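You operate a simulated robot arm through the tools that you are given. There is no shell and no other tool.

You are at the controls of a simulated robot arm. One attempt, no reset.

Task
Clamp the green rod in the vice and file its burr off.
Fine: put the file back, free the rod and lay it in the rod tray. Set down upright: black file.
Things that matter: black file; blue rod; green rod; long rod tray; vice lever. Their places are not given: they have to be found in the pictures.

Only the result counts: the job must be done as asked and must still hold three seconds after the hand-in. Knocking over, shifting, dropping, spilling or breaking anything else fails it.

Robot
A 6-joint arm with a two-finger parallel gripper, fixed in place. Base frame: the origin is at the foot of the arm, x ahead of it, y to its left, z up; the work surface is at about z = 0.85. Readings come in m, degrees, newtons and seconds.
With the tool pointing down near the work surface it reaches from about 0.24 to 0.64 m from the base axis. Its first joint turns from -66.0 to 66.0 degrees. Payload 2.7 kg.
The TCP is the grasp point between the finger pads, 0.023 m short of the fingertips. In the tool frame z runs along the fingers and y along their closing line. Largest opening 0.094 m; finger width 0.038, thickness 0.01; the body of the gripper, 0.054 by 0.096 m, starts 0.039 m behind the TCP.
Orientation is that of the tool frame in the base frame, as [roll, pitch, yaw] about the fixed x, y, z axes, in that order (R = Rz(yaw) Ry(pitch) Rx(roll)). With the fingers straight down and closing along the base's y, the tool's x points along the base's -x, its y along +y and its z along -z.

Tools
- The arm moves only by the tool jog_arm. Its argument "moves" is a list of rows, each a list of 6 numbers: the shift along the tool's x, y, z in m, then the turn, a rotation vector about the tool's x, y, z in rad. In form: [[x, y, z, rx, ry, rz], ...]. A call has 1 to 20 rows; each row shifts and turns the commanded pose from where the row before left it, along the tool's axes as they then stand. "claw" is the closure, from 0 (fully open) to 1 (shut), set as the call begins (left out, the last holds). A row lasts 0.2 s, in which the tool goes at most 0.05 m and 8.6 degrees; a call with a longer step from one row to the next is refused whole, and so is a gripper value outside its range. Where a pose cannot be reached the arm comes as near as it can. A force on the tool above 40 N (or 10 N above the force at the start of the call, whichever is more), or a blocked arm, ends the call early, and 0.2 s more pass. Each finger travels about 0.045 m/s and halts on what it meets, pressing with about 42 N; the grip force reading is that of the motor and also rises with nothing between the fingers. The clock runs only during rows and for 0.2 s after the last one: add rows that do not move to give the fingers time. The reply holds the time, the measured pose of the TCP, the force on the tool along the base axes, the opening and the grip force, in the units named above and with some noise, with the torque about the TCP (base axes, N m) and any sound that the robot's microphone picked up.
- Cameras (640 x 400 px; columns grow to the right, rows downward): "scene" is fixed at [0.0584, -0.4496, 1.4015]; the picture's right is [0.82, -0.58, 0.00], its down [-0.40, -0.57, -0.72] and it looks along [0.41, 0.59, -0.70] (base axes); focal length 309 px, centre (320, 200). "wrist" rides on the gripper at [0.086, 0.016, -0.075] in the tool frame; the picture's right is [-0.18, 0.98, 0.00], its down [-0.58, -0.11, -0.81] and it looks along [-0.79, -0.15, 0.59] (tool axes); focal length 243 px, centre (320, 200).
- capture(camera): a new picture of that camera. No time passes.
- pixel_to_xyz(camera, pixels): there is no depth. For up to 12 entries [column, row, z] of the newest picture of that camera ("zoom" is the newest enlarged one), the place [x, y] in the base frame at which the ray of that pixel passes the height z, good to about 0.002 m, but the place of the scene camera against the robot may be out by one fixed shift of up to 0.025 m in any direction. No time passes.
- close_up(camera, box): a new picture of the part [left, top, right, bottom] of that camera's present view, enlarged. No time passes.
- hand_in(): hands the job in; it is judged then, once.

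Unless the task says otherwise, let go and move clear before handing in.

The tools are called after "Request:" as name(argument=value, ...) on one line, values as JSON. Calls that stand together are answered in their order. jog_arm: Moves the arm, as the interface text tells. Its arguments: {"type":"object","properties":{"moves":{"type":"array"},"claw":{"type":"number"}},"required":["moves"]} The other tools are called the same way: capture (camera) takes a picture; pixel_to_xyz (camera, pixels) gives the place at which the rays of pixels pass given heights; close_up (camera, box) takes an enlarged picture of a part of a camera's view; hand_in () hands the job in.

At the start:

```text
time_s: 0.0
position: [0.3251, -0.1837, 1.1407]
orientation: [180.0, 0.0, 180.0]
force: [0.2, 0.1, 0.9]
moment: [-0.02, 0.01, 0.0]
width: 0.0938
gripper_force: 0.0
```

scene: 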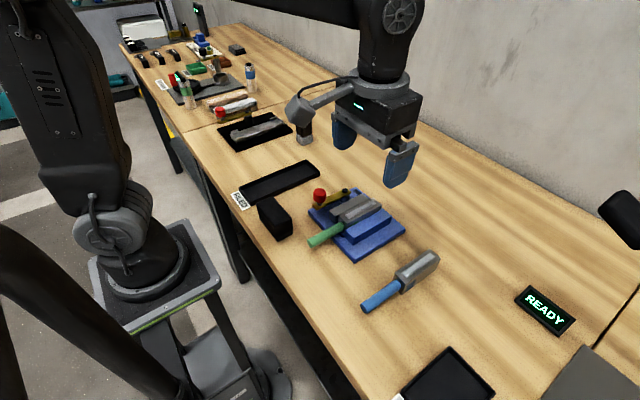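
wrist: 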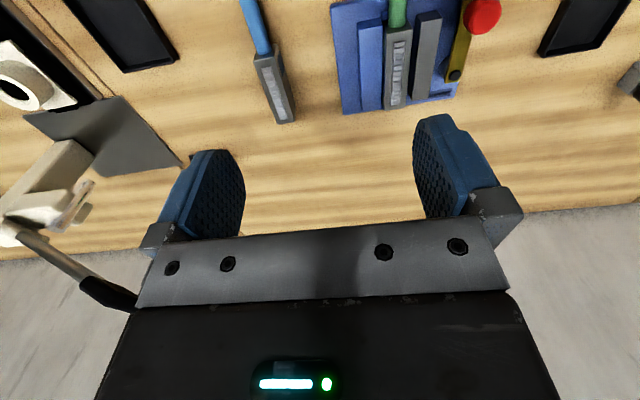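

The start pictures show a blue vice around (355,225) with a green rod, a blue rod near (400,280), a dark upright block near (273,217), and trays. I'll take enlarged views to identify each item before moving.

Request:
close_up(camera="scene", box=[220, 150, 460, 330])

Request:
close_up(camera="scene", box=[120, 0, 340, 160])

Request:
close_up(camera="scene", box=[380, 240, 640, 400])

Request:
close_up(camera="wrist", box=[200, 0, 640, 140])

```text
2.22 times, centred on (340, 240) of scene
```

zoom: 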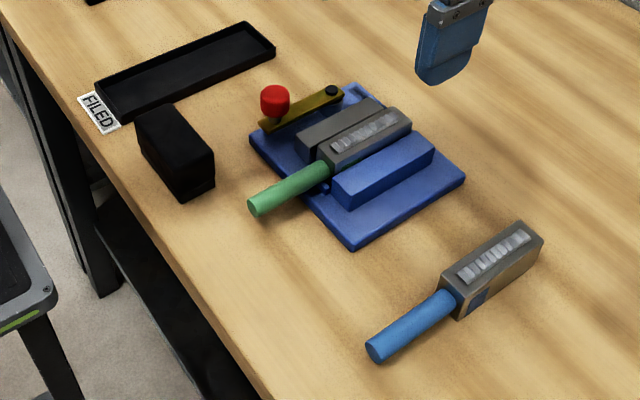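

```text
2.50 times, centred on (230, 80) of scene
```

zoom: 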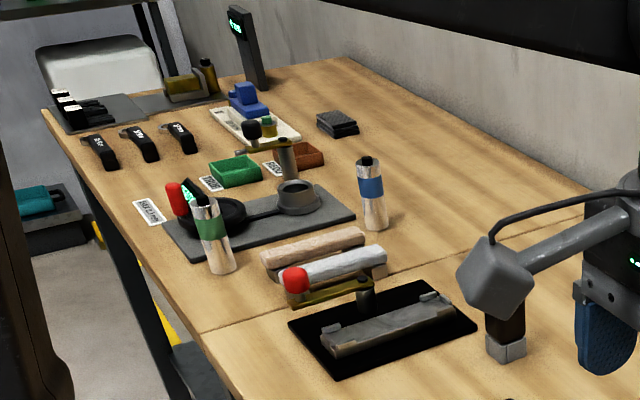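

```text
2.46 times, centred on (510, 320) of scene
```

zoom: 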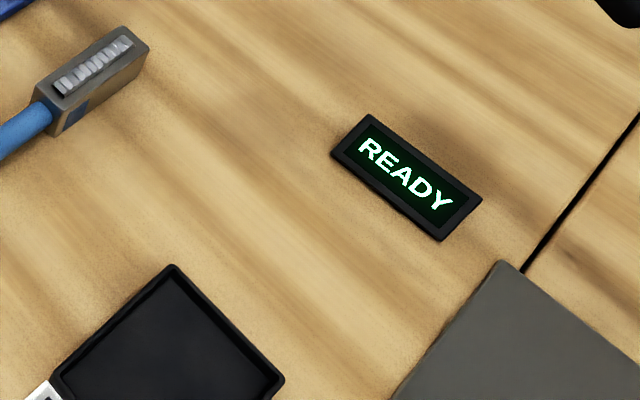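

```text
1.45 times, centred on (420, 70) of wrist
```

zoom: 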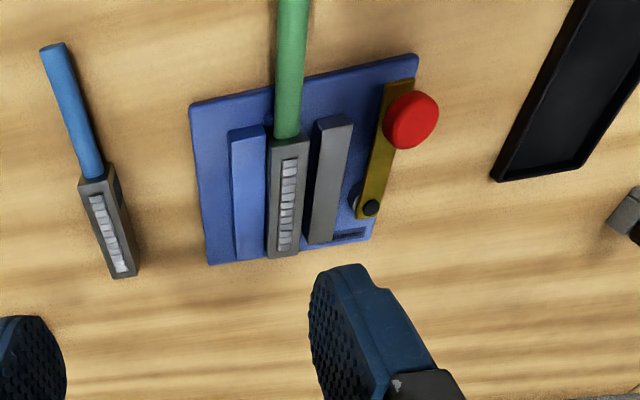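

The wrist view shows the green rod lying in the vice between a blue fixed jaw and a grey moving jaw, with a gold lever and red knob beside it. I'll get first positions from both cameras at table height to measure the scene camera's fixed shift.

Request:
pixel_to_xyz(camera="wrist", pixels=[[331, 4, 0.86], [343, 114, 0.86], [456, 97, 0.86], [397, 0, 0.88], [395, 106, 0.9], [482, 16, 0.9], [455, 75, 0.88], [242, 0, 0.86], [284, 122, 0.87], [540, 52, 0.86], [600, 45, 0.86], [425, 92, 0.88]])

Request:
pixel_to_xyz(camera="scene", pixels=[[308, 209, 0.86], [353, 262, 0.86], [405, 231, 0.86], [352, 184, 0.86], [319, 195, 0.9], [242, 197, 0.86], [320, 170, 0.86], [313, 243, 0.87], [365, 309, 0.86], [272, 200, 0.9], [285, 240, 0.85], [545, 310, 0.85]])

```text
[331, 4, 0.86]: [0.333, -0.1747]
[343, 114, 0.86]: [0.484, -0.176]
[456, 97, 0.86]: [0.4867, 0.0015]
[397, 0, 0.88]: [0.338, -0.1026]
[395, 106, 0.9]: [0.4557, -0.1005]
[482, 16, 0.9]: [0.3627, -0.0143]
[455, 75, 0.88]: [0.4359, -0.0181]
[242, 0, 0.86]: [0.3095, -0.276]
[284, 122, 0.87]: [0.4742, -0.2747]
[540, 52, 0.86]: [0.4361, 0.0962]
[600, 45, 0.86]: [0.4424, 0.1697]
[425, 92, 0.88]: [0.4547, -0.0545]
```

```text
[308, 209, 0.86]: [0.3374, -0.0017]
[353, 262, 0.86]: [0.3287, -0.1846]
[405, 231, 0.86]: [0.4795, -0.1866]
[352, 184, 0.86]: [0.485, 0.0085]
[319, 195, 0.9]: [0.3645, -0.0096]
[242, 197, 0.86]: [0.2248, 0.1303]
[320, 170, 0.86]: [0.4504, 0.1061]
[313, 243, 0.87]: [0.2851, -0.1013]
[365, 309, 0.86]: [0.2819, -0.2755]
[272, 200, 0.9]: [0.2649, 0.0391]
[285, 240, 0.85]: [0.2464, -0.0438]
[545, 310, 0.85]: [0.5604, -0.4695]
```

The vice base spans about x 0.333–0.485, y -0.176–0.00, and the scene camera agrees to within about 1 cm. The black block that may be the file lies near x 0.25, y 0, so I'll move over there with a tilt so the wrist camera looks down on it.

Request:
jog_arm(moves=[[0.015, 0.045, 0, 0, 0, 0], [0.015, 0.045, 0, 0, 0, 0], [0.015, 0.045, 0, 0, 0, 0], [0.015, 0.045, 0, 0, 0, 0], [0, 0, 0, 0, 0.13, 0], [0, 0, 0, 0, 0.13, 0], [0, 0, 0, 0, 0.13, 0], [0, 0, 0, 0, 0.13, 0], [0, 0, 0, 0, 0, 0]], claw=0)

Request:
capture(camera="wrist")

```text
time_s: 2.0
position: [0.2648, -0.0047, 1.1419]
orientation: [-180.0, -29.9, 179.9]
force: [0.2, 0.1, 0.3]
moment: [-0.02, 0.02, -0.01]
width: 0.094
gripper_force: 0.1
```

```text
taken
```

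wrist: 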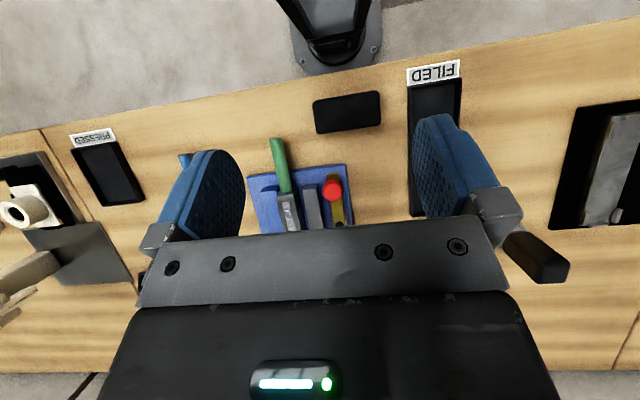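

The wrist camera now sees the black block at (347,111), the FILED tray at (433,140), and the vice at (300,195). I'll enlarge this area.

Request:
close_up(camera="wrist", box=[230, 50, 470, 240])

Request:
pixel_to_xyz(camera="wrist", pixels=[[313, 101, 0.91], [378, 91, 0.91], [381, 124, 0.91], [318, 134, 0.91], [408, 88, 0.86], [461, 78, 0.86], [412, 215, 0.86], [272, 140, 0.88], [285, 140, 0.88], [331, 188, 0.9], [341, 225, 0.88], [433, 72, 0.85]])

Request:
close_up(camera="scene", box=[220, 170, 340, 250])

Request:
close_up(camera="scene", box=[290, 170, 420, 270])

```text
2.11 times, centred on (350, 145) of wrist
```

zoom: 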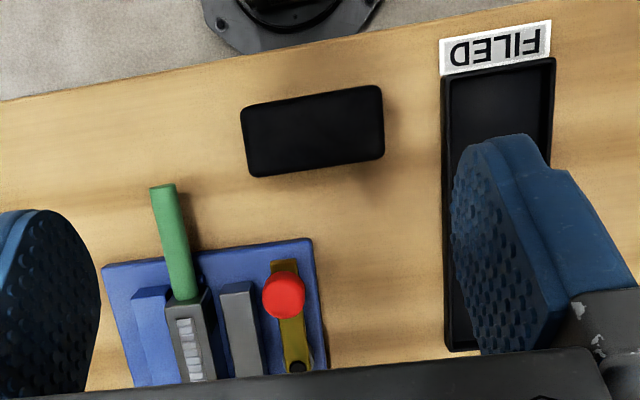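

```text
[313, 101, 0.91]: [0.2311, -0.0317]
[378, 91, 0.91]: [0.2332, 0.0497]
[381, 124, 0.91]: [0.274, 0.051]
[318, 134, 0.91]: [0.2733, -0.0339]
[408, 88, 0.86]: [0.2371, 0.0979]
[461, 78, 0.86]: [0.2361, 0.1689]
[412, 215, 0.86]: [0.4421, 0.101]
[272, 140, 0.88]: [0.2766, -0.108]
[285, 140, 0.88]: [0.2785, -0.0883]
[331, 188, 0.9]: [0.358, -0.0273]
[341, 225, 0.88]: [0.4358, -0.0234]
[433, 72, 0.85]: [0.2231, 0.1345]
```

```text
5.00 times, centred on (280, 210) of scene
```

zoom: 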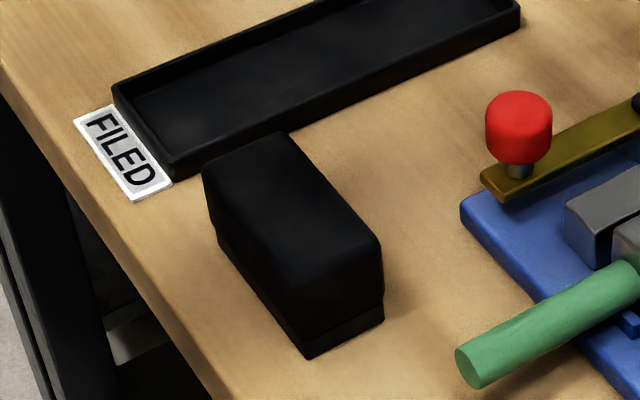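

```text
4.00 times, centred on (355, 220) of scene
```

zoom: 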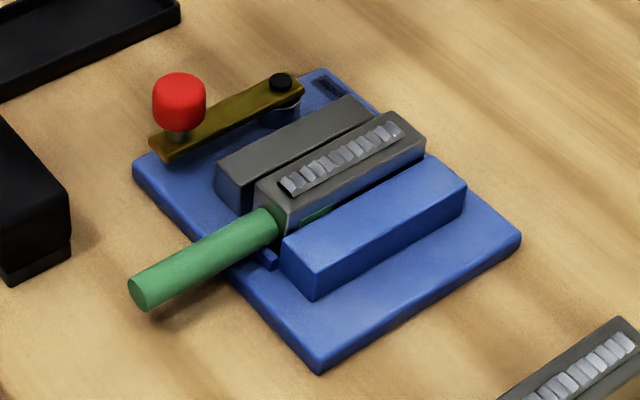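

The black file is a block about 8 cm long in y, standing near x 0.25, y 0.01 with its abrasive face down. The vice lever pivots near (0.436,-0.02). I'll go above the vice for a nearer look at the lever, the label at the base corner and the burr.

Request:
jog_arm(moves=[[-0.038, -0.016, 0.005, 0, 0, 0], [-0.038, -0.016, 0.005, 0, 0, 0], [-0.038, -0.016, 0.005, 0, 0, 0], [-0.038, -0.016, 0.005, 0, 0, 0], [-0.038, -0.016, 0.005, 0, 0, 0], [-0.038, -0.016, 0.005, 0, 0, 0], [0, 0, 0, 0, 0, 0]])

Request:
capture(camera="wrist")

Request:
close_up(camera="wrist", box=[230, 20, 470, 170])

```text
time_s: 3.6
position: [0.4496, -0.0978, 1.0027]
orientation: [180.0, -29.8, 179.9]
force: [0.3, -0.3, 0.2]
moment: [-0.02, 0.01, 0.02]
width: 0.094
gripper_force: 0.1
```

```text
taken
```

wrist: 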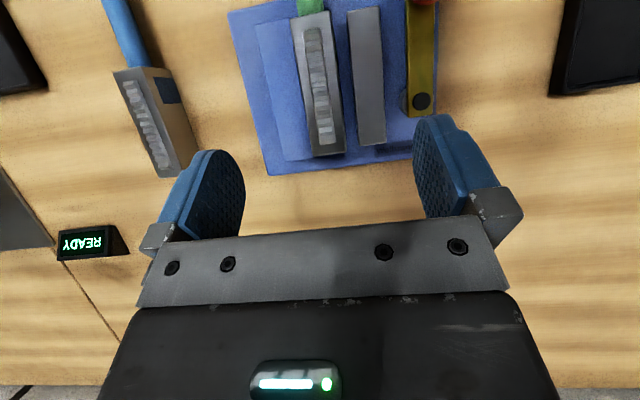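

```text
2.67 times, centred on (350, 95) of wrist
```

zoom: 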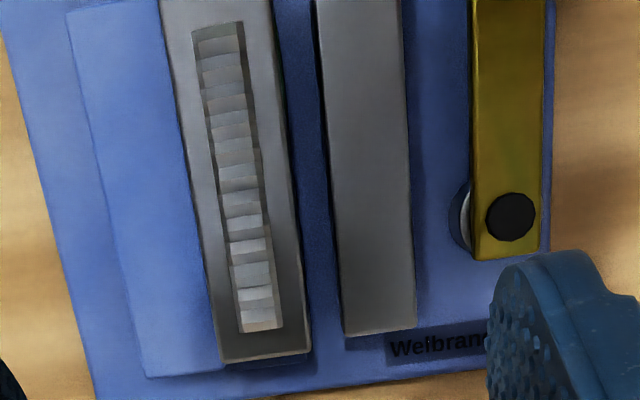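

The vice label only reads "Welbran…", a brand name. I'll back off toward the base to see the whole vice, including the lever knob and rod handle, from above.

Request:
jog_arm(moves=[[0.0433, 0.01, 0.025, 0, 0, 0], [0.0433, 0.01, 0.025, 0, 0, 0], [0, 0.01, 0, 0, 0, 0], [0, 0, 0, 0, 0, 0]])

Request:
capture(camera="wrist")

Request:
close_up(camera="wrist", box=[210, 10, 450, 160])

```text
refused: row 1 steps farther than a row can; nothing moved
```

```text
taken
```

wrist: 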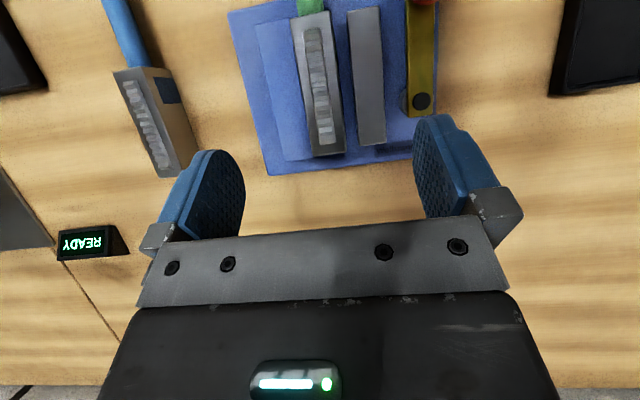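

```text
2.67 times, centred on (330, 85) of wrist
```

zoom: 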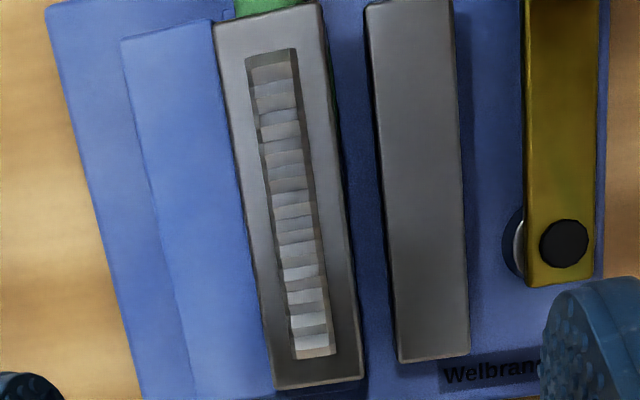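

The step was just over the 5 cm limit, so nothing moved. I'll record rays at two heights from this viewpoint for triangulation, then move back with smaller steps.

Request:
pixel_to_xyz(camera="wrist", pixels=[[312.4, 156.2, 0.9], [346.9, 151.7, 0.9], [289.9, 18.2, 0.9], [330, 11.9, 0.9], [359.2, 145.7, 0.9], [386.2, 143.1, 0.9], [346.9, 11.9, 0.9], [421.1, 101.1, 0.9], [312.4, 156.2, 0.92], [346.9, 151.7, 0.92], [289.9, 18.2, 0.92], [421.1, 101.1, 0.92]])

Request:
jog_arm(moves=[[0.035, 0.005, 0.02, 0, 0, 0], [0.035, 0.005, 0.02, 0, 0, 0], [0.017, 0.01, 0.01, 0, 0, 0], [0, 0, 0, 0, 0, 0]])

Request:
capture(camera="wrist")

Request:
close_up(camera="wrist", box=[220, 40, 460, 190])

```text
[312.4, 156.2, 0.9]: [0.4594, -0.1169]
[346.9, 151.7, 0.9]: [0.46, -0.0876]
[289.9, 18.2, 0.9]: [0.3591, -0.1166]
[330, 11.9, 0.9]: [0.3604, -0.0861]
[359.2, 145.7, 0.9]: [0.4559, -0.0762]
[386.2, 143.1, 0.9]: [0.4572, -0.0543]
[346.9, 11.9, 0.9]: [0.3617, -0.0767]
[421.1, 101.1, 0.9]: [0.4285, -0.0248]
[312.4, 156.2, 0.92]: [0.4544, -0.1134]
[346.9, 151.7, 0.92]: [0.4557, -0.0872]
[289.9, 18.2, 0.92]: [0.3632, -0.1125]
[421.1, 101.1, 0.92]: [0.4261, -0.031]
```

```text
time_s: 4.6
position: [0.35, -0.0807, 1.0052]
orientation: [-179.9, -29.8, -180.0]
force: [0.5, -0.2, -0.1]
moment: [0.04, 0.01, -0.01]
width: 0.0941
gripper_force: 0.1
```

```text
taken
```

wrist: 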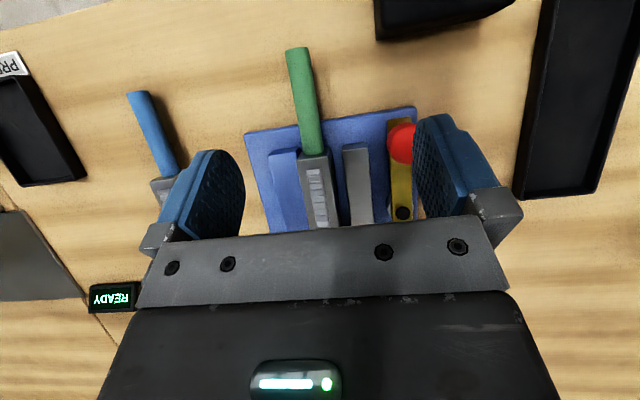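

```text
2.67 times, centred on (340, 115) of wrist
```

zoom: 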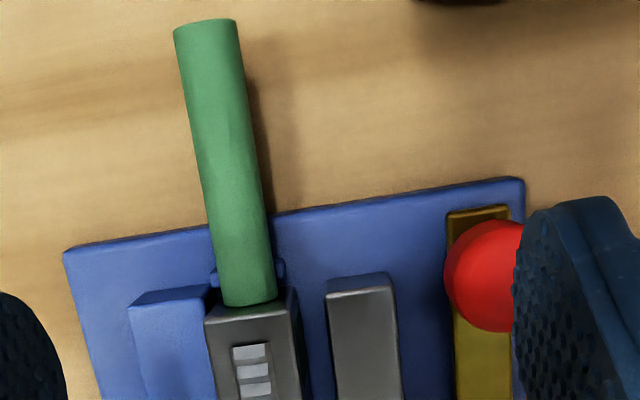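

The rod's handle rests in a small cradle on the vice, with its end at zoom (207,28). I'll triangulate the rod block's near corner, the knob and the handle from this second viewpoint.

Request:
pixel_to_xyz(camera="wrist", pixels=[[296.1, 160, 0.88], [296.1, 160, 0.9], [296.1, 160, 0.92], [329.1, 153.6, 0.9], [329.1, 153.6, 0.92], [342, 150, 0.9], [365, 147, 0.9], [285.6, 51.9, 0.88], [308, 47.5, 0.88], [403, 213, 0.9], [403, 213, 0.92], [401, 143, 0.92]])

Request:
pixel_to_xyz(camera="scene", pixels=[[318.5, 190.5, 0.9], [318.5, 190.5, 0.92], [292, 219, 0.9], [292, 219, 0.92], [292.6, 234, 0.85], [277, 241.4, 0.85], [256.6, 203, 0.9], [256.6, 203, 0.92], [361, 202, 0.9], [346, 190, 0.9], [360, 190, 0.9], [360, 190, 0.92]])

```text
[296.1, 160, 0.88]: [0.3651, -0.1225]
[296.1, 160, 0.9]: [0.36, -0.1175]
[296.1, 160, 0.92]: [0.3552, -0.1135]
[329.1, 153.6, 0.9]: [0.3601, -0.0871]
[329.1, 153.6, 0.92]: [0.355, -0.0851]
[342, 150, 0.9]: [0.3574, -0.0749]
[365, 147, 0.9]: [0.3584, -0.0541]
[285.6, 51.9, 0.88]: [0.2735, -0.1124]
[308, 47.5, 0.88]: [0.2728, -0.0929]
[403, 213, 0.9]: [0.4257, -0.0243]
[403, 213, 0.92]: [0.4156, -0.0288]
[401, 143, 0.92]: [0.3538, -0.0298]
```

```text
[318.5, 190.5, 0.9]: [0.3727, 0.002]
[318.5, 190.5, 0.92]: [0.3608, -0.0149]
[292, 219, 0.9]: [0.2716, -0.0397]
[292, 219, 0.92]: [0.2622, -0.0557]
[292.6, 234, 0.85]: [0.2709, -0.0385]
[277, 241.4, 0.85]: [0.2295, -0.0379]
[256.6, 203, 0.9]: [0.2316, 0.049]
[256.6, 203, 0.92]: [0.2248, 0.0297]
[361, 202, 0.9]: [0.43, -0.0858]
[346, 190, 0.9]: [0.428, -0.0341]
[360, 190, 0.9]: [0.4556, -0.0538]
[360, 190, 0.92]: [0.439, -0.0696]
```

The rod block's top triangulates to z ≈ 0.90 (x 0.36–0.46, y -0.117 to -0.087). The grey jaw is at y -0.0755 to -0.054, the lever pivot near (0.429,-0.023) and the knob near (0.355,-0.025, 0.915). I'll move sideways so the knob shows unobstructed between the fingers.

Request:
jog_arm(moves=[[0, 0.03, 0, 0, 0, 0], [0, 0.03, 0, 0, 0, 0], [0, 0, 0, 0, 0, 0]])

Request:
capture(camera="wrist")

Request:
close_up(camera="wrist", box=[220, 40, 460, 230])

```text
time_s: 5.4
position: [0.3495, -0.0212, 1.0023]
orientation: [-180.0, -29.9, 180.0]
force: [0.5, 0.5, -0.2]
moment: [-0.02, 0.0, 0.0]
width: 0.0938
gripper_force: 0.0
```

```text
taken
```

wrist: 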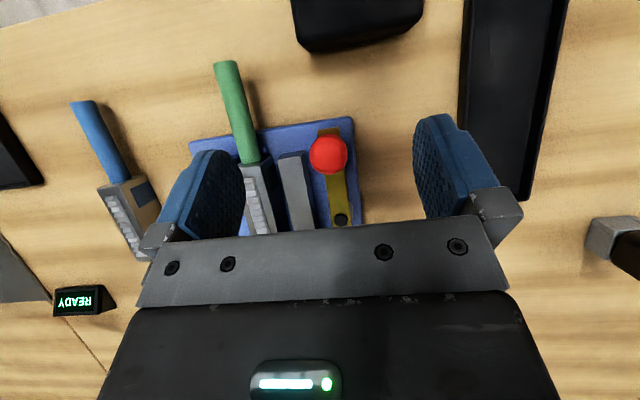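

```text
2.11 times, centred on (340, 135) of wrist
```

zoom: 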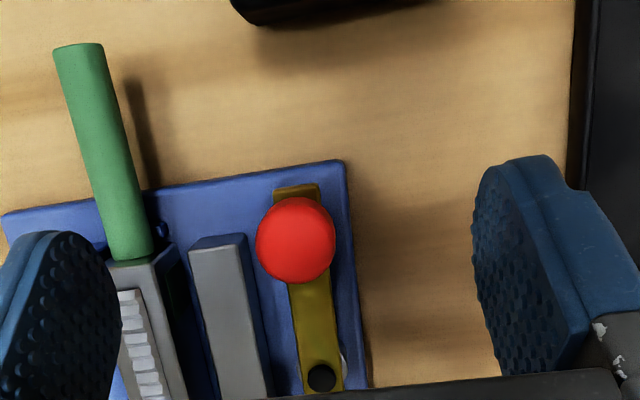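

The knob now shows clearly at (328.6,154) and the pivot cap at (340.5,219). I'll get their positions.

Request:
pixel_to_xyz(camera="wrist", pixels=[[328.6, 154, 0.91], [328.6, 154, 0.92], [309.5, 154, 0.92], [347.6, 154, 0.92], [328.6, 134.5, 0.92], [328.6, 174, 0.92], [340.5, 219.4, 0.893], [318.7, 130, 0.885], [340, 129, 0.885], [228, 62, 0.875], [291, 36, 0.85], [420, 20, 0.85]])

Request:
close_up(camera="scene", box=[295, 175, 375, 225])

```text
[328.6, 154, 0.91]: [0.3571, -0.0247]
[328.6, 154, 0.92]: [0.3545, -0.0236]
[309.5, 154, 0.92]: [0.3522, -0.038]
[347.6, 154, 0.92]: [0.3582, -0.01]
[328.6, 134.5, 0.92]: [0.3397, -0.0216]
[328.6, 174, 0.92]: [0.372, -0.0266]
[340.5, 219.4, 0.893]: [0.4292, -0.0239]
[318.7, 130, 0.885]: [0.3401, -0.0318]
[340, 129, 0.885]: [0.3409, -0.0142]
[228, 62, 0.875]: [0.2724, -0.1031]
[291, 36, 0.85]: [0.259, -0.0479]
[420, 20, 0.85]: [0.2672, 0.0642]
```

```text
8.00 times, centred on (335, 200) of scene
```

zoom: 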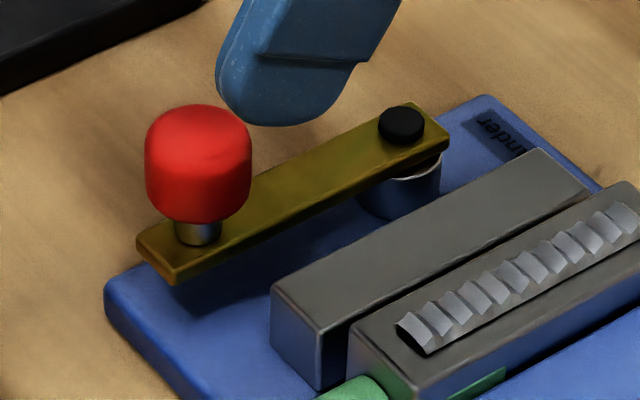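

The knob is at about (0.3565,-0.0245), roughly 0.906–0.926 high, on a lever pivoting at (0.429,-0.0235). I'll bring the tool upright again, centre it over the knob and half close the fingers.

Request:
jog_arm(moves=[[0, 0, 0, 0, -0.13, 0], [0, 0, 0, 0, -0.13, 0], [0, 0, 0, 0, -0.13, 0], [0, 0, 0, 0, -0.13, 0], [-0.007, -0.0033, 0.03, 0, 0, 0], [0, 0, 0, 0, 0, 0]], claw=0.4)

Request:
capture(camera="wrist")

Request:
capture(camera="scene")

```text
time_s: 6.8
position: [0.355, -0.0232, 0.9715]
orientation: [180.0, 0.1, -180.0]
force: [0.4, -0.1, 0.4]
moment: [-0.01, 0.02, -0.01]
width: 0.0562
gripper_force: 0.1
```

```text
taken
```

wrist: 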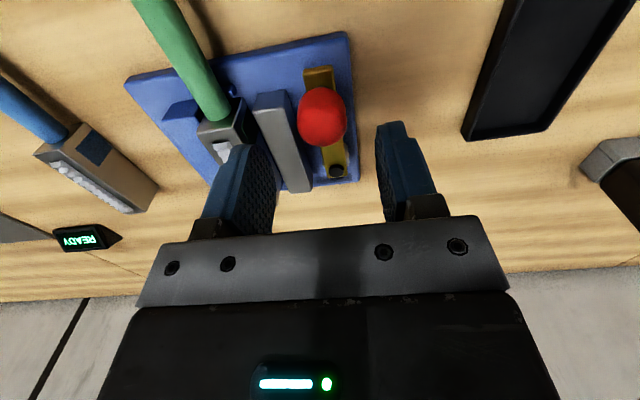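

```text
taken
```

scene: 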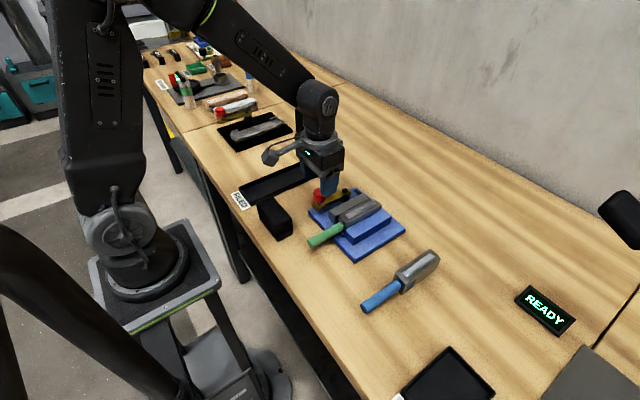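

The fingers are centred over the knob at (0.355,-0.023) with a 56 mm opening. I'll descend to z ≈ 0.918 so the pads surround the knob, staying above the grey jaw.

Request:
jog_arm(moves=[[-0.001, -0.001, 0.02, 0, 0, 0], [0, 0, 0.02, 0, 0, 0], [0, 0, 0.013, 0, 0, 0], [0, 0, 0, 0, 0, 0]])

Request:
close_up(camera="scene", box=[285, 165, 385, 235])

Request:
capture(camera="wrist")

```text
time_s: 7.8
position: [0.3556, -0.0246, 0.9181]
orientation: [-180.0, 0.0, 180.0]
force: [-0.7, -0.3, 0.2]
moment: [-0.01, 0.0, 0.02]
width: 0.0564
gripper_force: 0.1
```

```text
5.71 times, centred on (335, 200) of scene
```

zoom: 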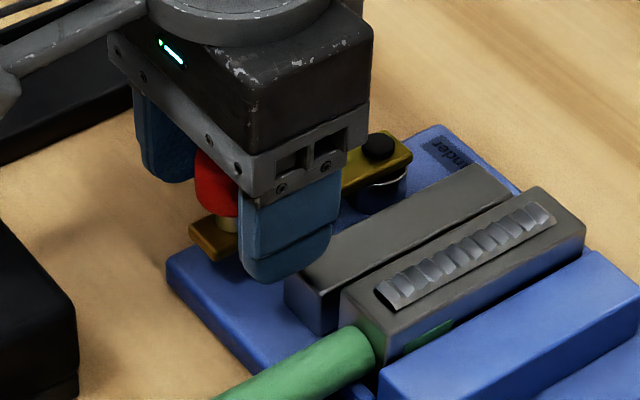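

```text
taken
```

wrist: 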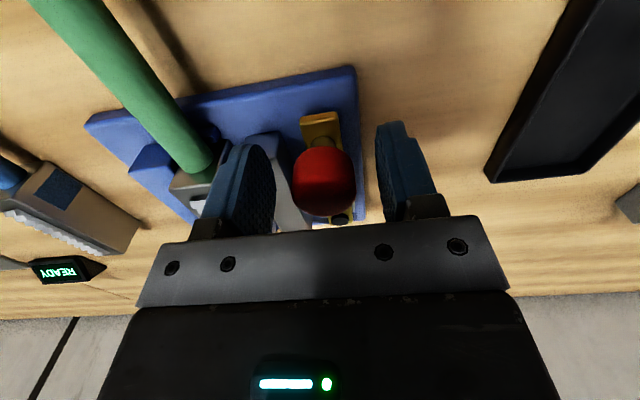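

The pads surround the red knob with no contact force. I'll close on it now.

Request:
jog_arm(moves=[[0, 0, 0, 0, 0, 0], [0, 0, 0, 0, 0, 0], [0, 0, 0, 0, 0, 0]], claw=1)

```text
time_s: 8.6
position: [0.3562, -0.0221, 0.9181]
orientation: [-179.9, -0.1, -179.9]
force: [-0.7, 24.5, -2.5]
moment: [-0.01, 0.05, 0.07]
width: 0.0299
gripper_force: 45.3
```

The fingers hold the knob (30 mm wide), with 24 N sideways because the knob sits about 2 mm further in +y. I'll start the swing outward to +y along an arc about the pivot and watch the force.

Request:
jog_arm(moves=[[0, 0.003, 0, 0, 0, 0], [-0.0002, 0.0047, 0, 0, 0, 0.065], [-0.0002, 0.0047, 0, 0, 0, 0.065], [0, 0, 0, 0, 0, 0]])

```text
time_s: 9.6
position: [0.3557, -0.0131, 0.9175]
orientation: [-180.0, -0.1, 172.5]
force: [-13.2, -3.8, 12.1]
moment: [0.15, -0.77, -0.28]
width: 0.0299
gripper_force: 44.7
```

The lever moves freely in +y (turned about 7°, forces below 15 N). I'll carry on along the arc.

Request:
jog_arm(moves=[[-0.0002, 0.0094, 0, 0, 0, 0.13], [-0.0006, 0.0094, 0, 0, 0, 0.13], [-0.0006, 0.0094, 0, 0, 0, 0.13], [0, 0, 0, 0, 0, 0]])

Request:
close_up(camera="scene", box=[285, 165, 385, 235])

```text
time_s: 10.6
position: [0.3653, 0.0132, 0.9192]
orientation: [179.9, -0.2, 150.2]
force: [-13.8, 4.6, -2.3]
moment: [-0.21, -1.11, -0.25]
width: 0.0296
gripper_force: 44.8
```

```text
5.71 times, centred on (335, 200) of scene
```

zoom: 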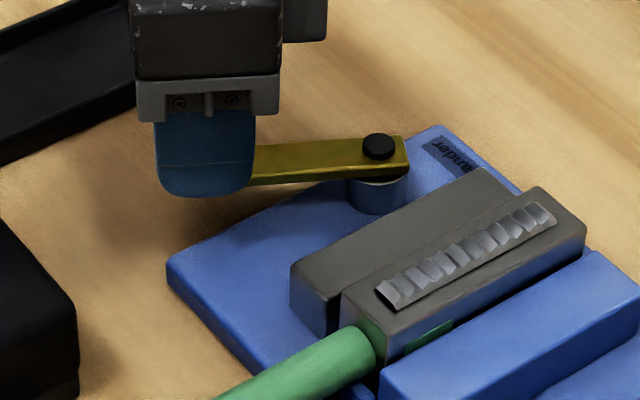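

The lever has turned 30° and the grey jaw is closing toward the rod, so this is the clamping direction. The radial force is about 14 N outward, so I'll widen the arc slightly and continue.

Request:
jog_arm(moves=[[0.0009, 0.0095, 0, 0, 0, 0.13], [-0.0004, 0.0095, 0, 0, 0, 0.13], [-0.0006, 0.0095, 0, 0, 0, 0.13], [0, 0, 0, 0, 0, 0]])

Request:
close_up(camera="scene", box=[285, 165, 385, 235])

```text
time_s: 11.6
position: [0.3827, 0.0363, 0.9196]
orientation: [180.0, 0.1, 127.7]
force: [7.8, -4.7, -26.7]
moment: [-0.21, -0.64, 0.08]
width: 0.0298
gripper_force: 44.7
```

```text
5.71 times, centred on (335, 200) of scene
```

zoom: 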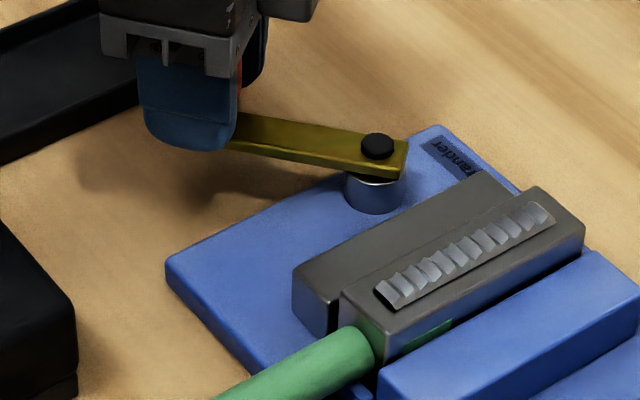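

The lever is at about 52° and the jaw gap is nearly shut, while the vertical reading shows I'm lifting the knob with 27 N. I'll lower about 1.5 mm and go on turning in smaller lots.

Request:
jog_arm(moves=[[0, 0, 0.0015, 0, 0, 0], [-0.0009, 0.0095, 0.0003, 0, 0, 0.13], [-0.0006, 0.0095, 0, 0, 0, 0.13], [0, 0, 0, 0, 0, 0]])

Request:
close_up(camera="scene", box=[285, 165, 385, 235])

```text
time_s: 12.6
position: [0.4002, 0.0461, 0.9187]
orientation: [-180.0, 0.0, 113.0]
force: [-7.5, 0.6, 17.3]
moment: [0.2, 0.55, -0.47]
width: 0.0298
gripper_force: 45.0
```

```text
5.71 times, centred on (335, 200) of scene
```

zoom: 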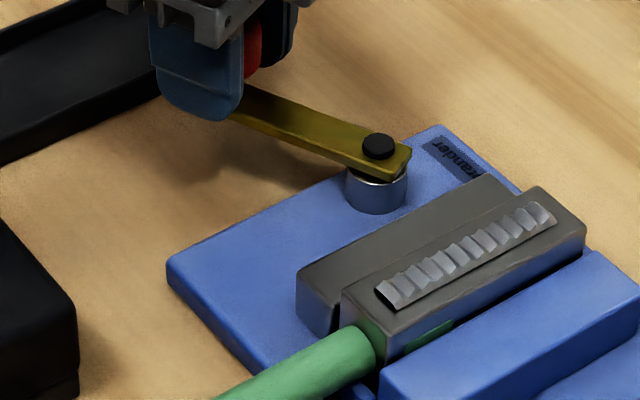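

The lever is at 67° with about 7 N of resistance along the arc. I'll continue toward 90°.

Request:
jog_arm(moves=[[0, 0, -0.0008, 0, 0, 0], [-0.0006, 0.0095, 0, 0, 0, 0.13], [-0.0006, 0.0095, 0, 0, 0, 0.13], [0, 0, 0, 0, 0, 0]])

Request:
close_up(camera="scene", box=[285, 165, 385, 235])

```text
time_s: 13.6
position: [0.4183, 0.0521, 0.919]
orientation: [-179.9, 0.0, 98.0]
force: [4.9, 0.6, -21.0]
moment: [-0.19, -0.48, 0.32]
width: 0.0297
gripper_force: 44.8
```

```text
5.71 times, centred on (335, 200) of scene
```

zoom: 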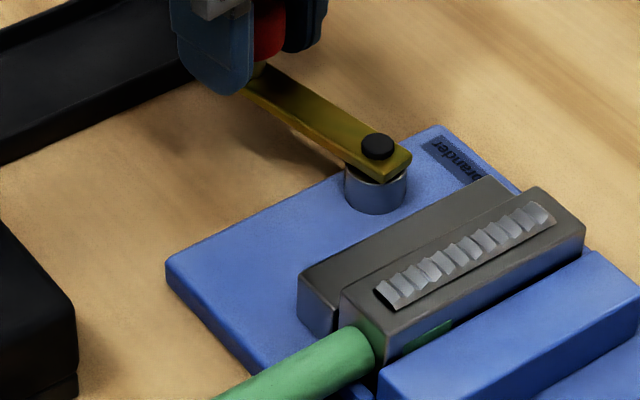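

At 82° the gap between jaw and rod is nearly closed, and I still feel little resistance. I'll keep turning.

Request:
jog_arm(moves=[[0, 0, 0.0004, 0, 0, 0], [-0.0006, 0.0095, 0, 0, 0, 0.13], [-0.0006, 0.0095, 0, 0, 0, 0.13], [0, 0, 0, 0, 0, 0]])

Request:
close_up(camera="scene", box=[285, 165, 385, 235])

```text
time_s: 14.5
position: [0.4305, 0.0518, 0.9195]
orientation: [-178.8, 0.2, 83.1]
force: [-11.3, -1.9, 8.8]
moment: [0.47, -0.82, -0.02]
width: 0.0296
gripper_force: 45.7
stopped in row 4: the force on the tool passed its limit at 43 N (the readings are from after the stop); the commanded pose is now the measured one
```

```text
5.71 times, centred on (335, 200) of scene
```

zoom: 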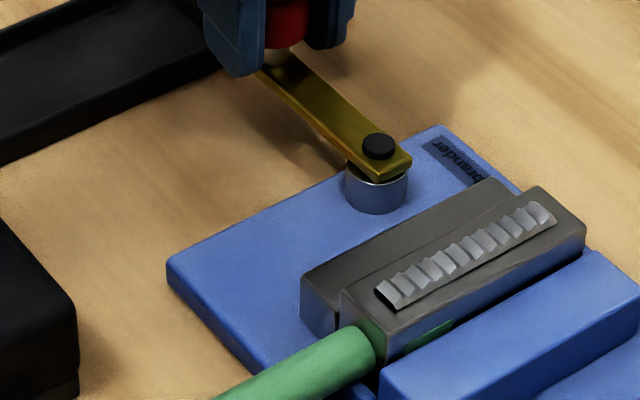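

The force limit stopped the arm at about 90° of lever travel, which suggests an end stop or a firm clamp. I'll check the jaw contact in both cameras.

Request:
capture(camera="wrist")

Request:
close_up(camera="scene", box=[320, 190, 400, 240])

Request:
capture(camera="scene")

```text
taken
```

wrist: 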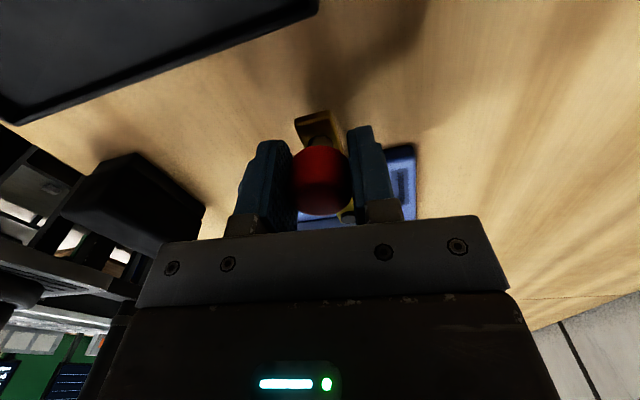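

```text
8.00 times, centred on (360, 215) of scene
```

zoom: 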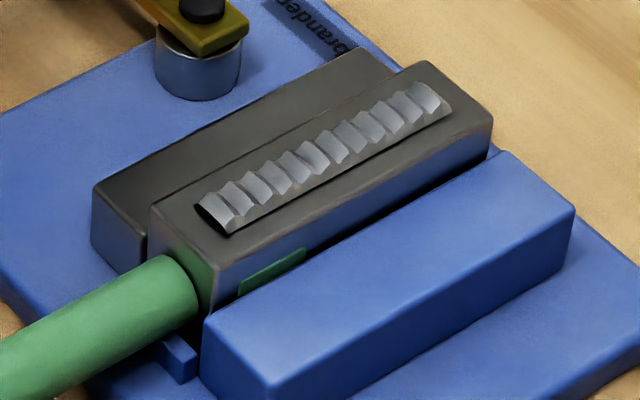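

```text
taken
```

scene: 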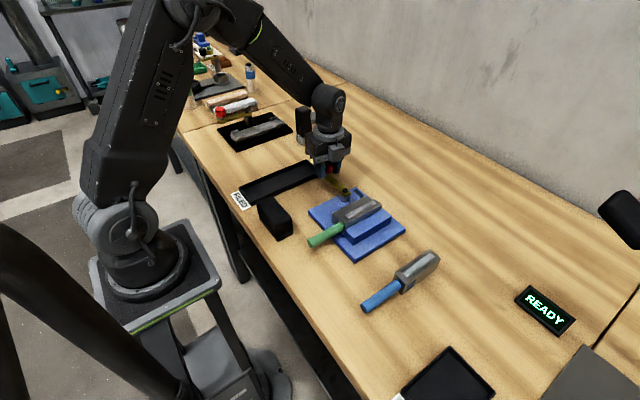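

The jaw has travelled about 9–10 mm and now sits against the rod block. To be sure the lever is at its end, I'll press a little more along the arc and see whether it moves.

Request:
jog_arm(moves=[[-0.0001, 0.004, 0, 0, 0, 0.03], [0, 0, 0, 0, 0, 0]])

Request:
close_up(camera="scene", box=[285, 165, 385, 235])

```text
time_s: 14.9
position: [0.4298, 0.0511, 0.9181]
orientation: [-178.2, 0.5, 81.7]
force: [-12.2, -1.4, 8.2]
moment: [0.45, -0.94, -0.11]
width: 0.0299
gripper_force: 45.3
stopped in row 2: the force on the tool passed its limit at 45 N (the readings are from after the stop); the commanded pose is now the measured one
```

```text
5.71 times, centred on (335, 200) of scene
```

zoom: 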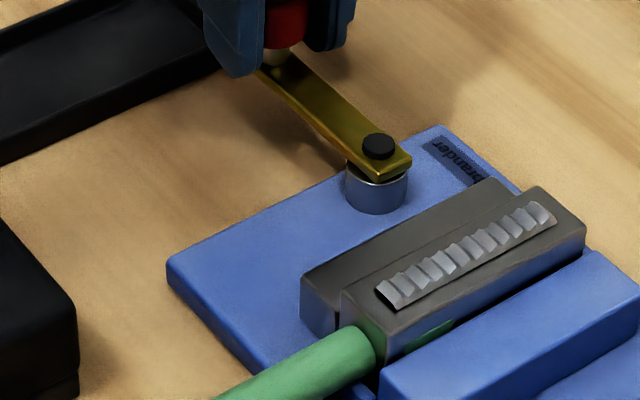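

The lever doesn't move any further, so it is at its end stop and the rod is clamped. I'll release the knob, lift, and turn the wrist back.

Request:
jog_arm(moves=[[0, 0, 0, 0, 0, 0], [0, 0, 0, 0, 0, 0], [0, 0, -0.04, 0, 0, 0], [0, 0, -0.04, -0.031, 0.0087, 0], [0, 0, -0.03, 0, 0, -0.1226], [0, 0, 0, 0, 0, -0.1226], [0, 0, 0, 0, 0, -0.1226], [0, 0, 0, 0, 0, -0.1226], [0, 0, 0, 0, 0, -0.1226], [0, 0, 0, 0, 0, -0.1226], [0, 0, 0, 0, 0, -0.1226], [0, 0, 0, 0, 0, -0.1226], [0, 0, 0, 0, 0, -0.1226], [0, 0, 0, 0, 0, -0.1226], [0, 0, 0, 0, 0, -0.1226], [0, 0, 0, 0, 0, -0.1226], [0, 0, 0, 0, 0, -0.1226], [0, 0, 0, 0, 0, -0.1226]], claw=0.4)

Request:
capture(camera="scene")

Request:
close_up(camera="scene", box=[285, 165, 405, 270])

Request:
capture(camera="wrist")

```text
time_s: 18.7
position: [0.4317, 0.0517, 1.0276]
orientation: [179.9, 0.1, -179.9]
force: [0.4, 0.5, -0.4]
moment: [0.02, 0.0, -0.01]
width: 0.0563
gripper_force: 0.1
```

```text
taken
```

scene: 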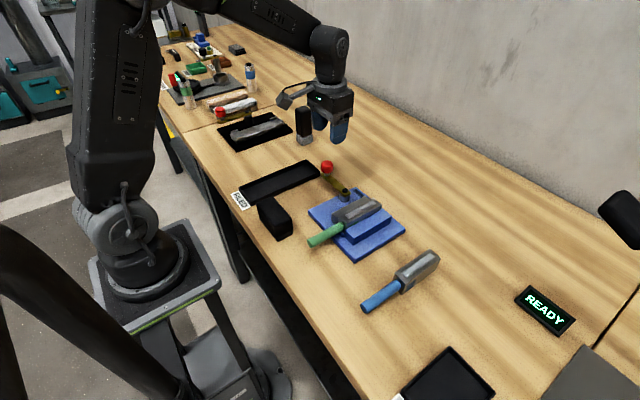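

```text
3.81 times, centred on (345, 218) of scene
```

zoom: 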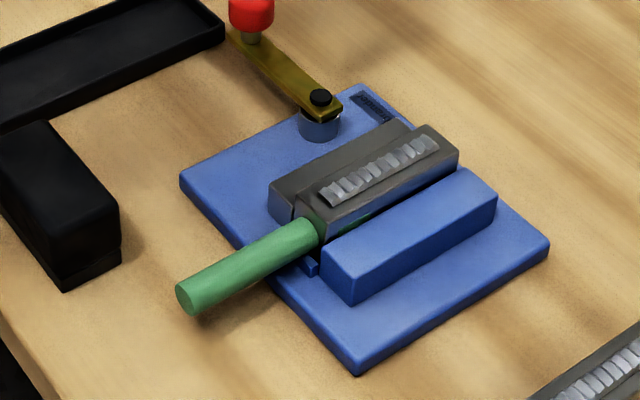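

```text
taken
```

wrist: 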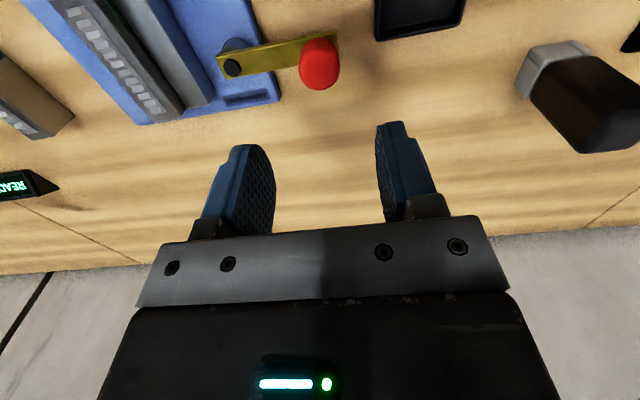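

The lever stays put at 90° and the vice stays closed. There is a second candidate for the file: a black handle with a grey foot at scene (304,128) and wrist (580,95). I'll look closely at both before choosing.

Request:
close_up(camera="scene", box=[270, 90, 340, 150])

Request:
close_up(camera="wrist", box=[460, 0, 640, 180])

Request:
close_up(camera="scene", box=[245, 185, 305, 250])

Request:
pixel_to_xyz(camera="wrist", pixels=[[516, 85, 0.85], [545, 43, 0.87], [590, 45, 0.87], [580, 150, 0.94], [640, 150, 0.94], [320, 50, 0.92], [232, 68, 0.893]])

Request:
pixel_to_xyz(camera="scene", pixels=[[304, 145, 0.85], [297, 138, 0.85], [312, 140, 0.85], [304, 110, 0.94]])

```text
6.67 times, centred on (305, 120) of scene
```

zoom: 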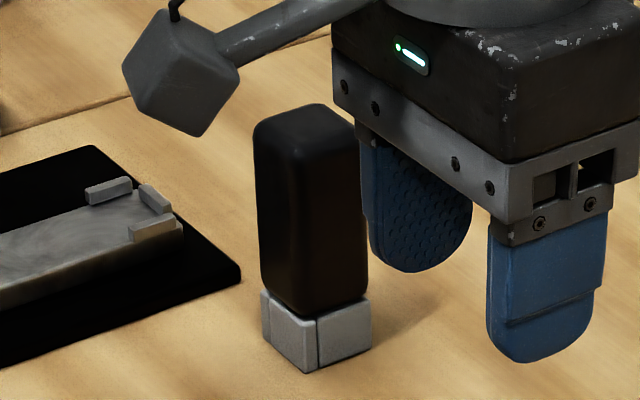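

```text
2.22 times, centred on (550, 90) of wrist
```

zoom: 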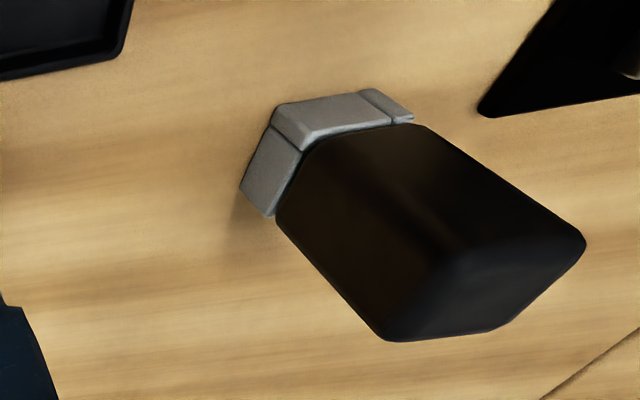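

```text
6.15 times, centred on (275, 218) of scene
```

zoom: 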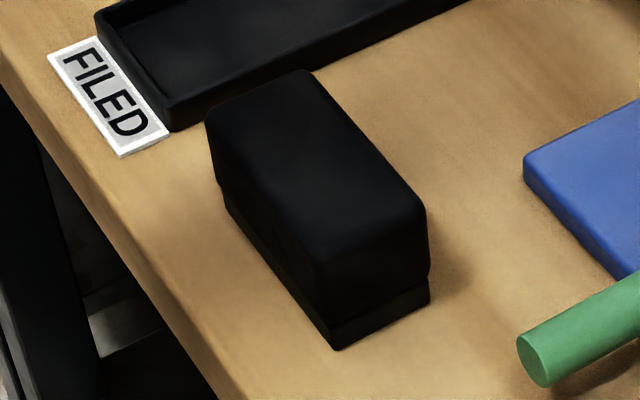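

```text
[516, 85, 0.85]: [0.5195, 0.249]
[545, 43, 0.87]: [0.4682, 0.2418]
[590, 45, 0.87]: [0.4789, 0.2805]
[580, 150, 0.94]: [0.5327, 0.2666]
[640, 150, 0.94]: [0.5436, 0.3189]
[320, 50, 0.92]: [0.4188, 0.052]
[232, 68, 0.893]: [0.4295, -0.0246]
```

```text
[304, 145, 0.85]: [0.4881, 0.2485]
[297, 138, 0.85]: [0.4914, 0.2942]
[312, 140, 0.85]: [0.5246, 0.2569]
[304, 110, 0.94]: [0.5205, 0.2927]
```

Candidate A is a pure black block with a thin plate beneath it, next to the vice and FILED tray. Candidate B is a dark handle with a grey segmented foot, next to another station's jig. I'll move for a better wrist view of B.

Request:
jog_arm(moves=[[0.015, 0.045, 0, 0, 0, 0], [0.015, 0.045, 0, 0, 0, 0], [0.015, 0.045, 0, 0, 0, 0], [0.015, 0.045, 0, 0, 0, 0], [0.02, 0.01, 0.03, 0, 0, 0], [0, 0, 0, 0, 0, 0]], claw=0)

Request:
capture(camera="wrist")

Request:
close_up(camera="wrist", box=[230, 40, 430, 230])

Request:
close_up(camera="scene", box=[180, 60, 320, 160])

```text
time_s: 20.1
position: [0.3534, 0.2409, 0.9951]
orientation: [180.0, 0.1, 179.9]
force: [-0.1, -0.3, -0.3]
moment: [0.01, -0.02, 0.01]
width: 0.0942
gripper_force: 0.0
```

```text
taken
```

wrist: 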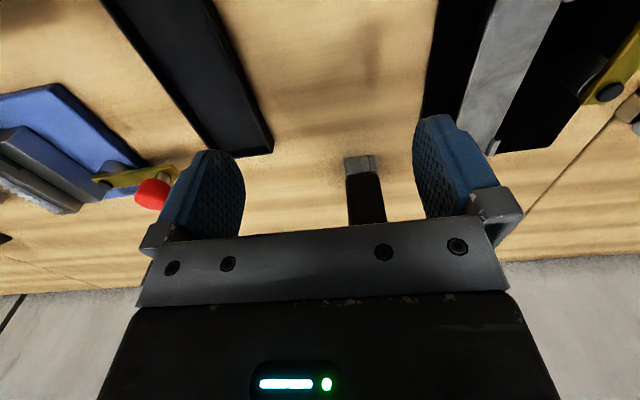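

```text
2.11 times, centred on (330, 135) of wrist
```

zoom: 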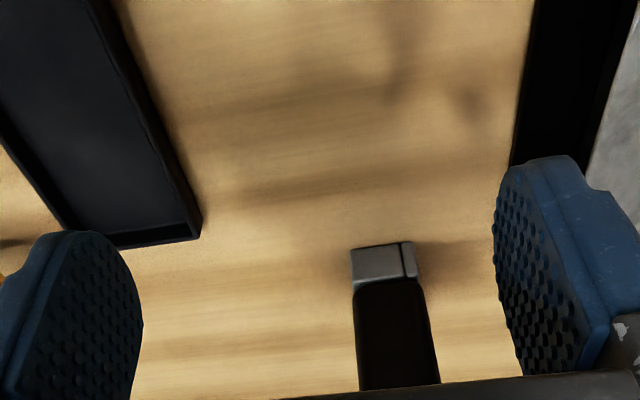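

```text
4.00 times, centred on (250, 110) of scene
```

zoom: 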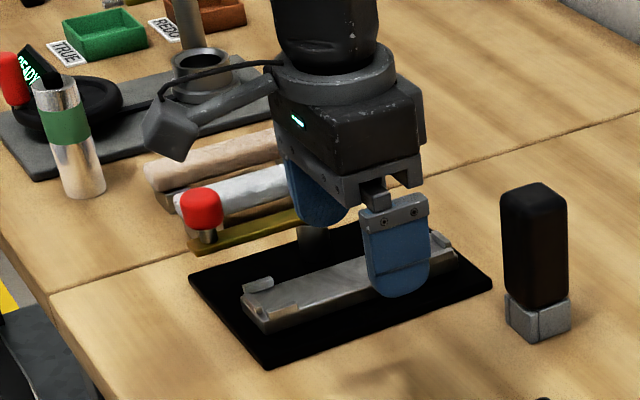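

B's foot looks like a notched block belonging to the neighbouring jig, while A sits with the vice and the FILED tray. That makes A the likely file. I'll go above A in the pre-grasp pose to inspect its lower plate and check alignment.

Request:
jog_arm(moves=[[0.0168, -0.0387, 0, 0, 0, 0], [0.0168, -0.0387, 0, 0, 0, 0], [0.0168, -0.0387, 0.004, 0, 0, 0], [0.0168, -0.0387, 0.004, 0, 0, 0], [0.0168, -0.0387, 0.004, 0, 0, 0], [0.0168, -0.0387, 0.004, 0, 0, 0], [0, 0, 0, 0, 0, 0]], claw=0)

Request:
capture(camera="wrist")

Request:
close_up(camera="wrist", box=[200, 0, 440, 180])

Request:
close_up(camera="scene", box=[230, 150, 350, 260])

```text
time_s: 21.7
position: [0.2536, 0.0102, 0.9809]
orientation: [179.9, 0.1, -180.0]
force: [-0.2, 0.0, 0.9]
moment: [0.0, 0.02, -0.02]
width: 0.094
gripper_force: 0.1
```

```text
taken
```

wrist: 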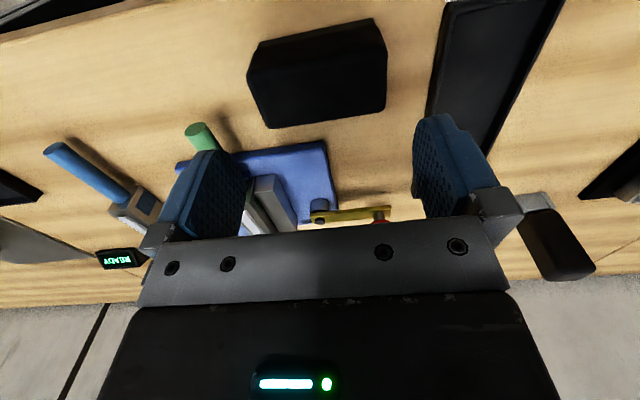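

```text
2.22 times, centred on (320, 90) of wrist
```

zoom: 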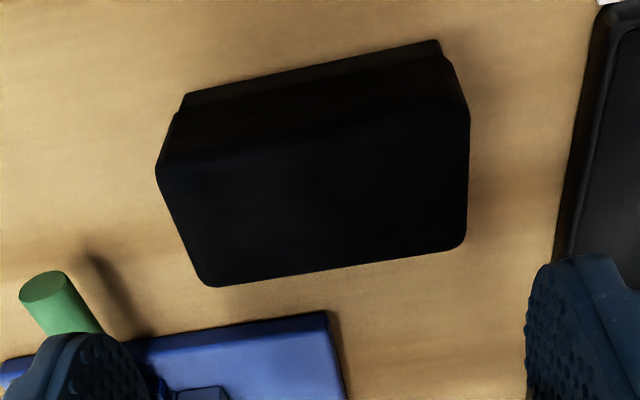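

```text
3.64 times, centred on (290, 205) of scene
```

zoom: 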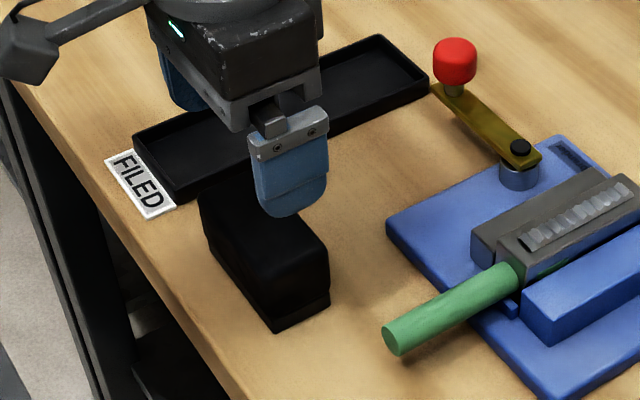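

The block has a rounded body and a slightly inset plate underneath, which fits a filing block. I'll get its top corners and bottom edge to align the grasp.

Request:
pixel_to_xyz(camera="wrist", pixels=[[250.2, 76, 0.905], [386.7, 45, 0.905], [385.3, 108, 0.905], [268.2, 127.4, 0.905], [259, 42, 0.85], [372, 18, 0.85], [439, 85, 0.86], [320, 80, 0.905]])

```text
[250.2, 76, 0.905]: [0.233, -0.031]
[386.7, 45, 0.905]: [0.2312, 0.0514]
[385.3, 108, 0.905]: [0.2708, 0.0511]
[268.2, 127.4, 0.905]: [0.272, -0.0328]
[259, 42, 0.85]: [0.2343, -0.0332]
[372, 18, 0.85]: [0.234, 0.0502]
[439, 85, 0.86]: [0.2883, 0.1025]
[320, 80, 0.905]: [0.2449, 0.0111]
```

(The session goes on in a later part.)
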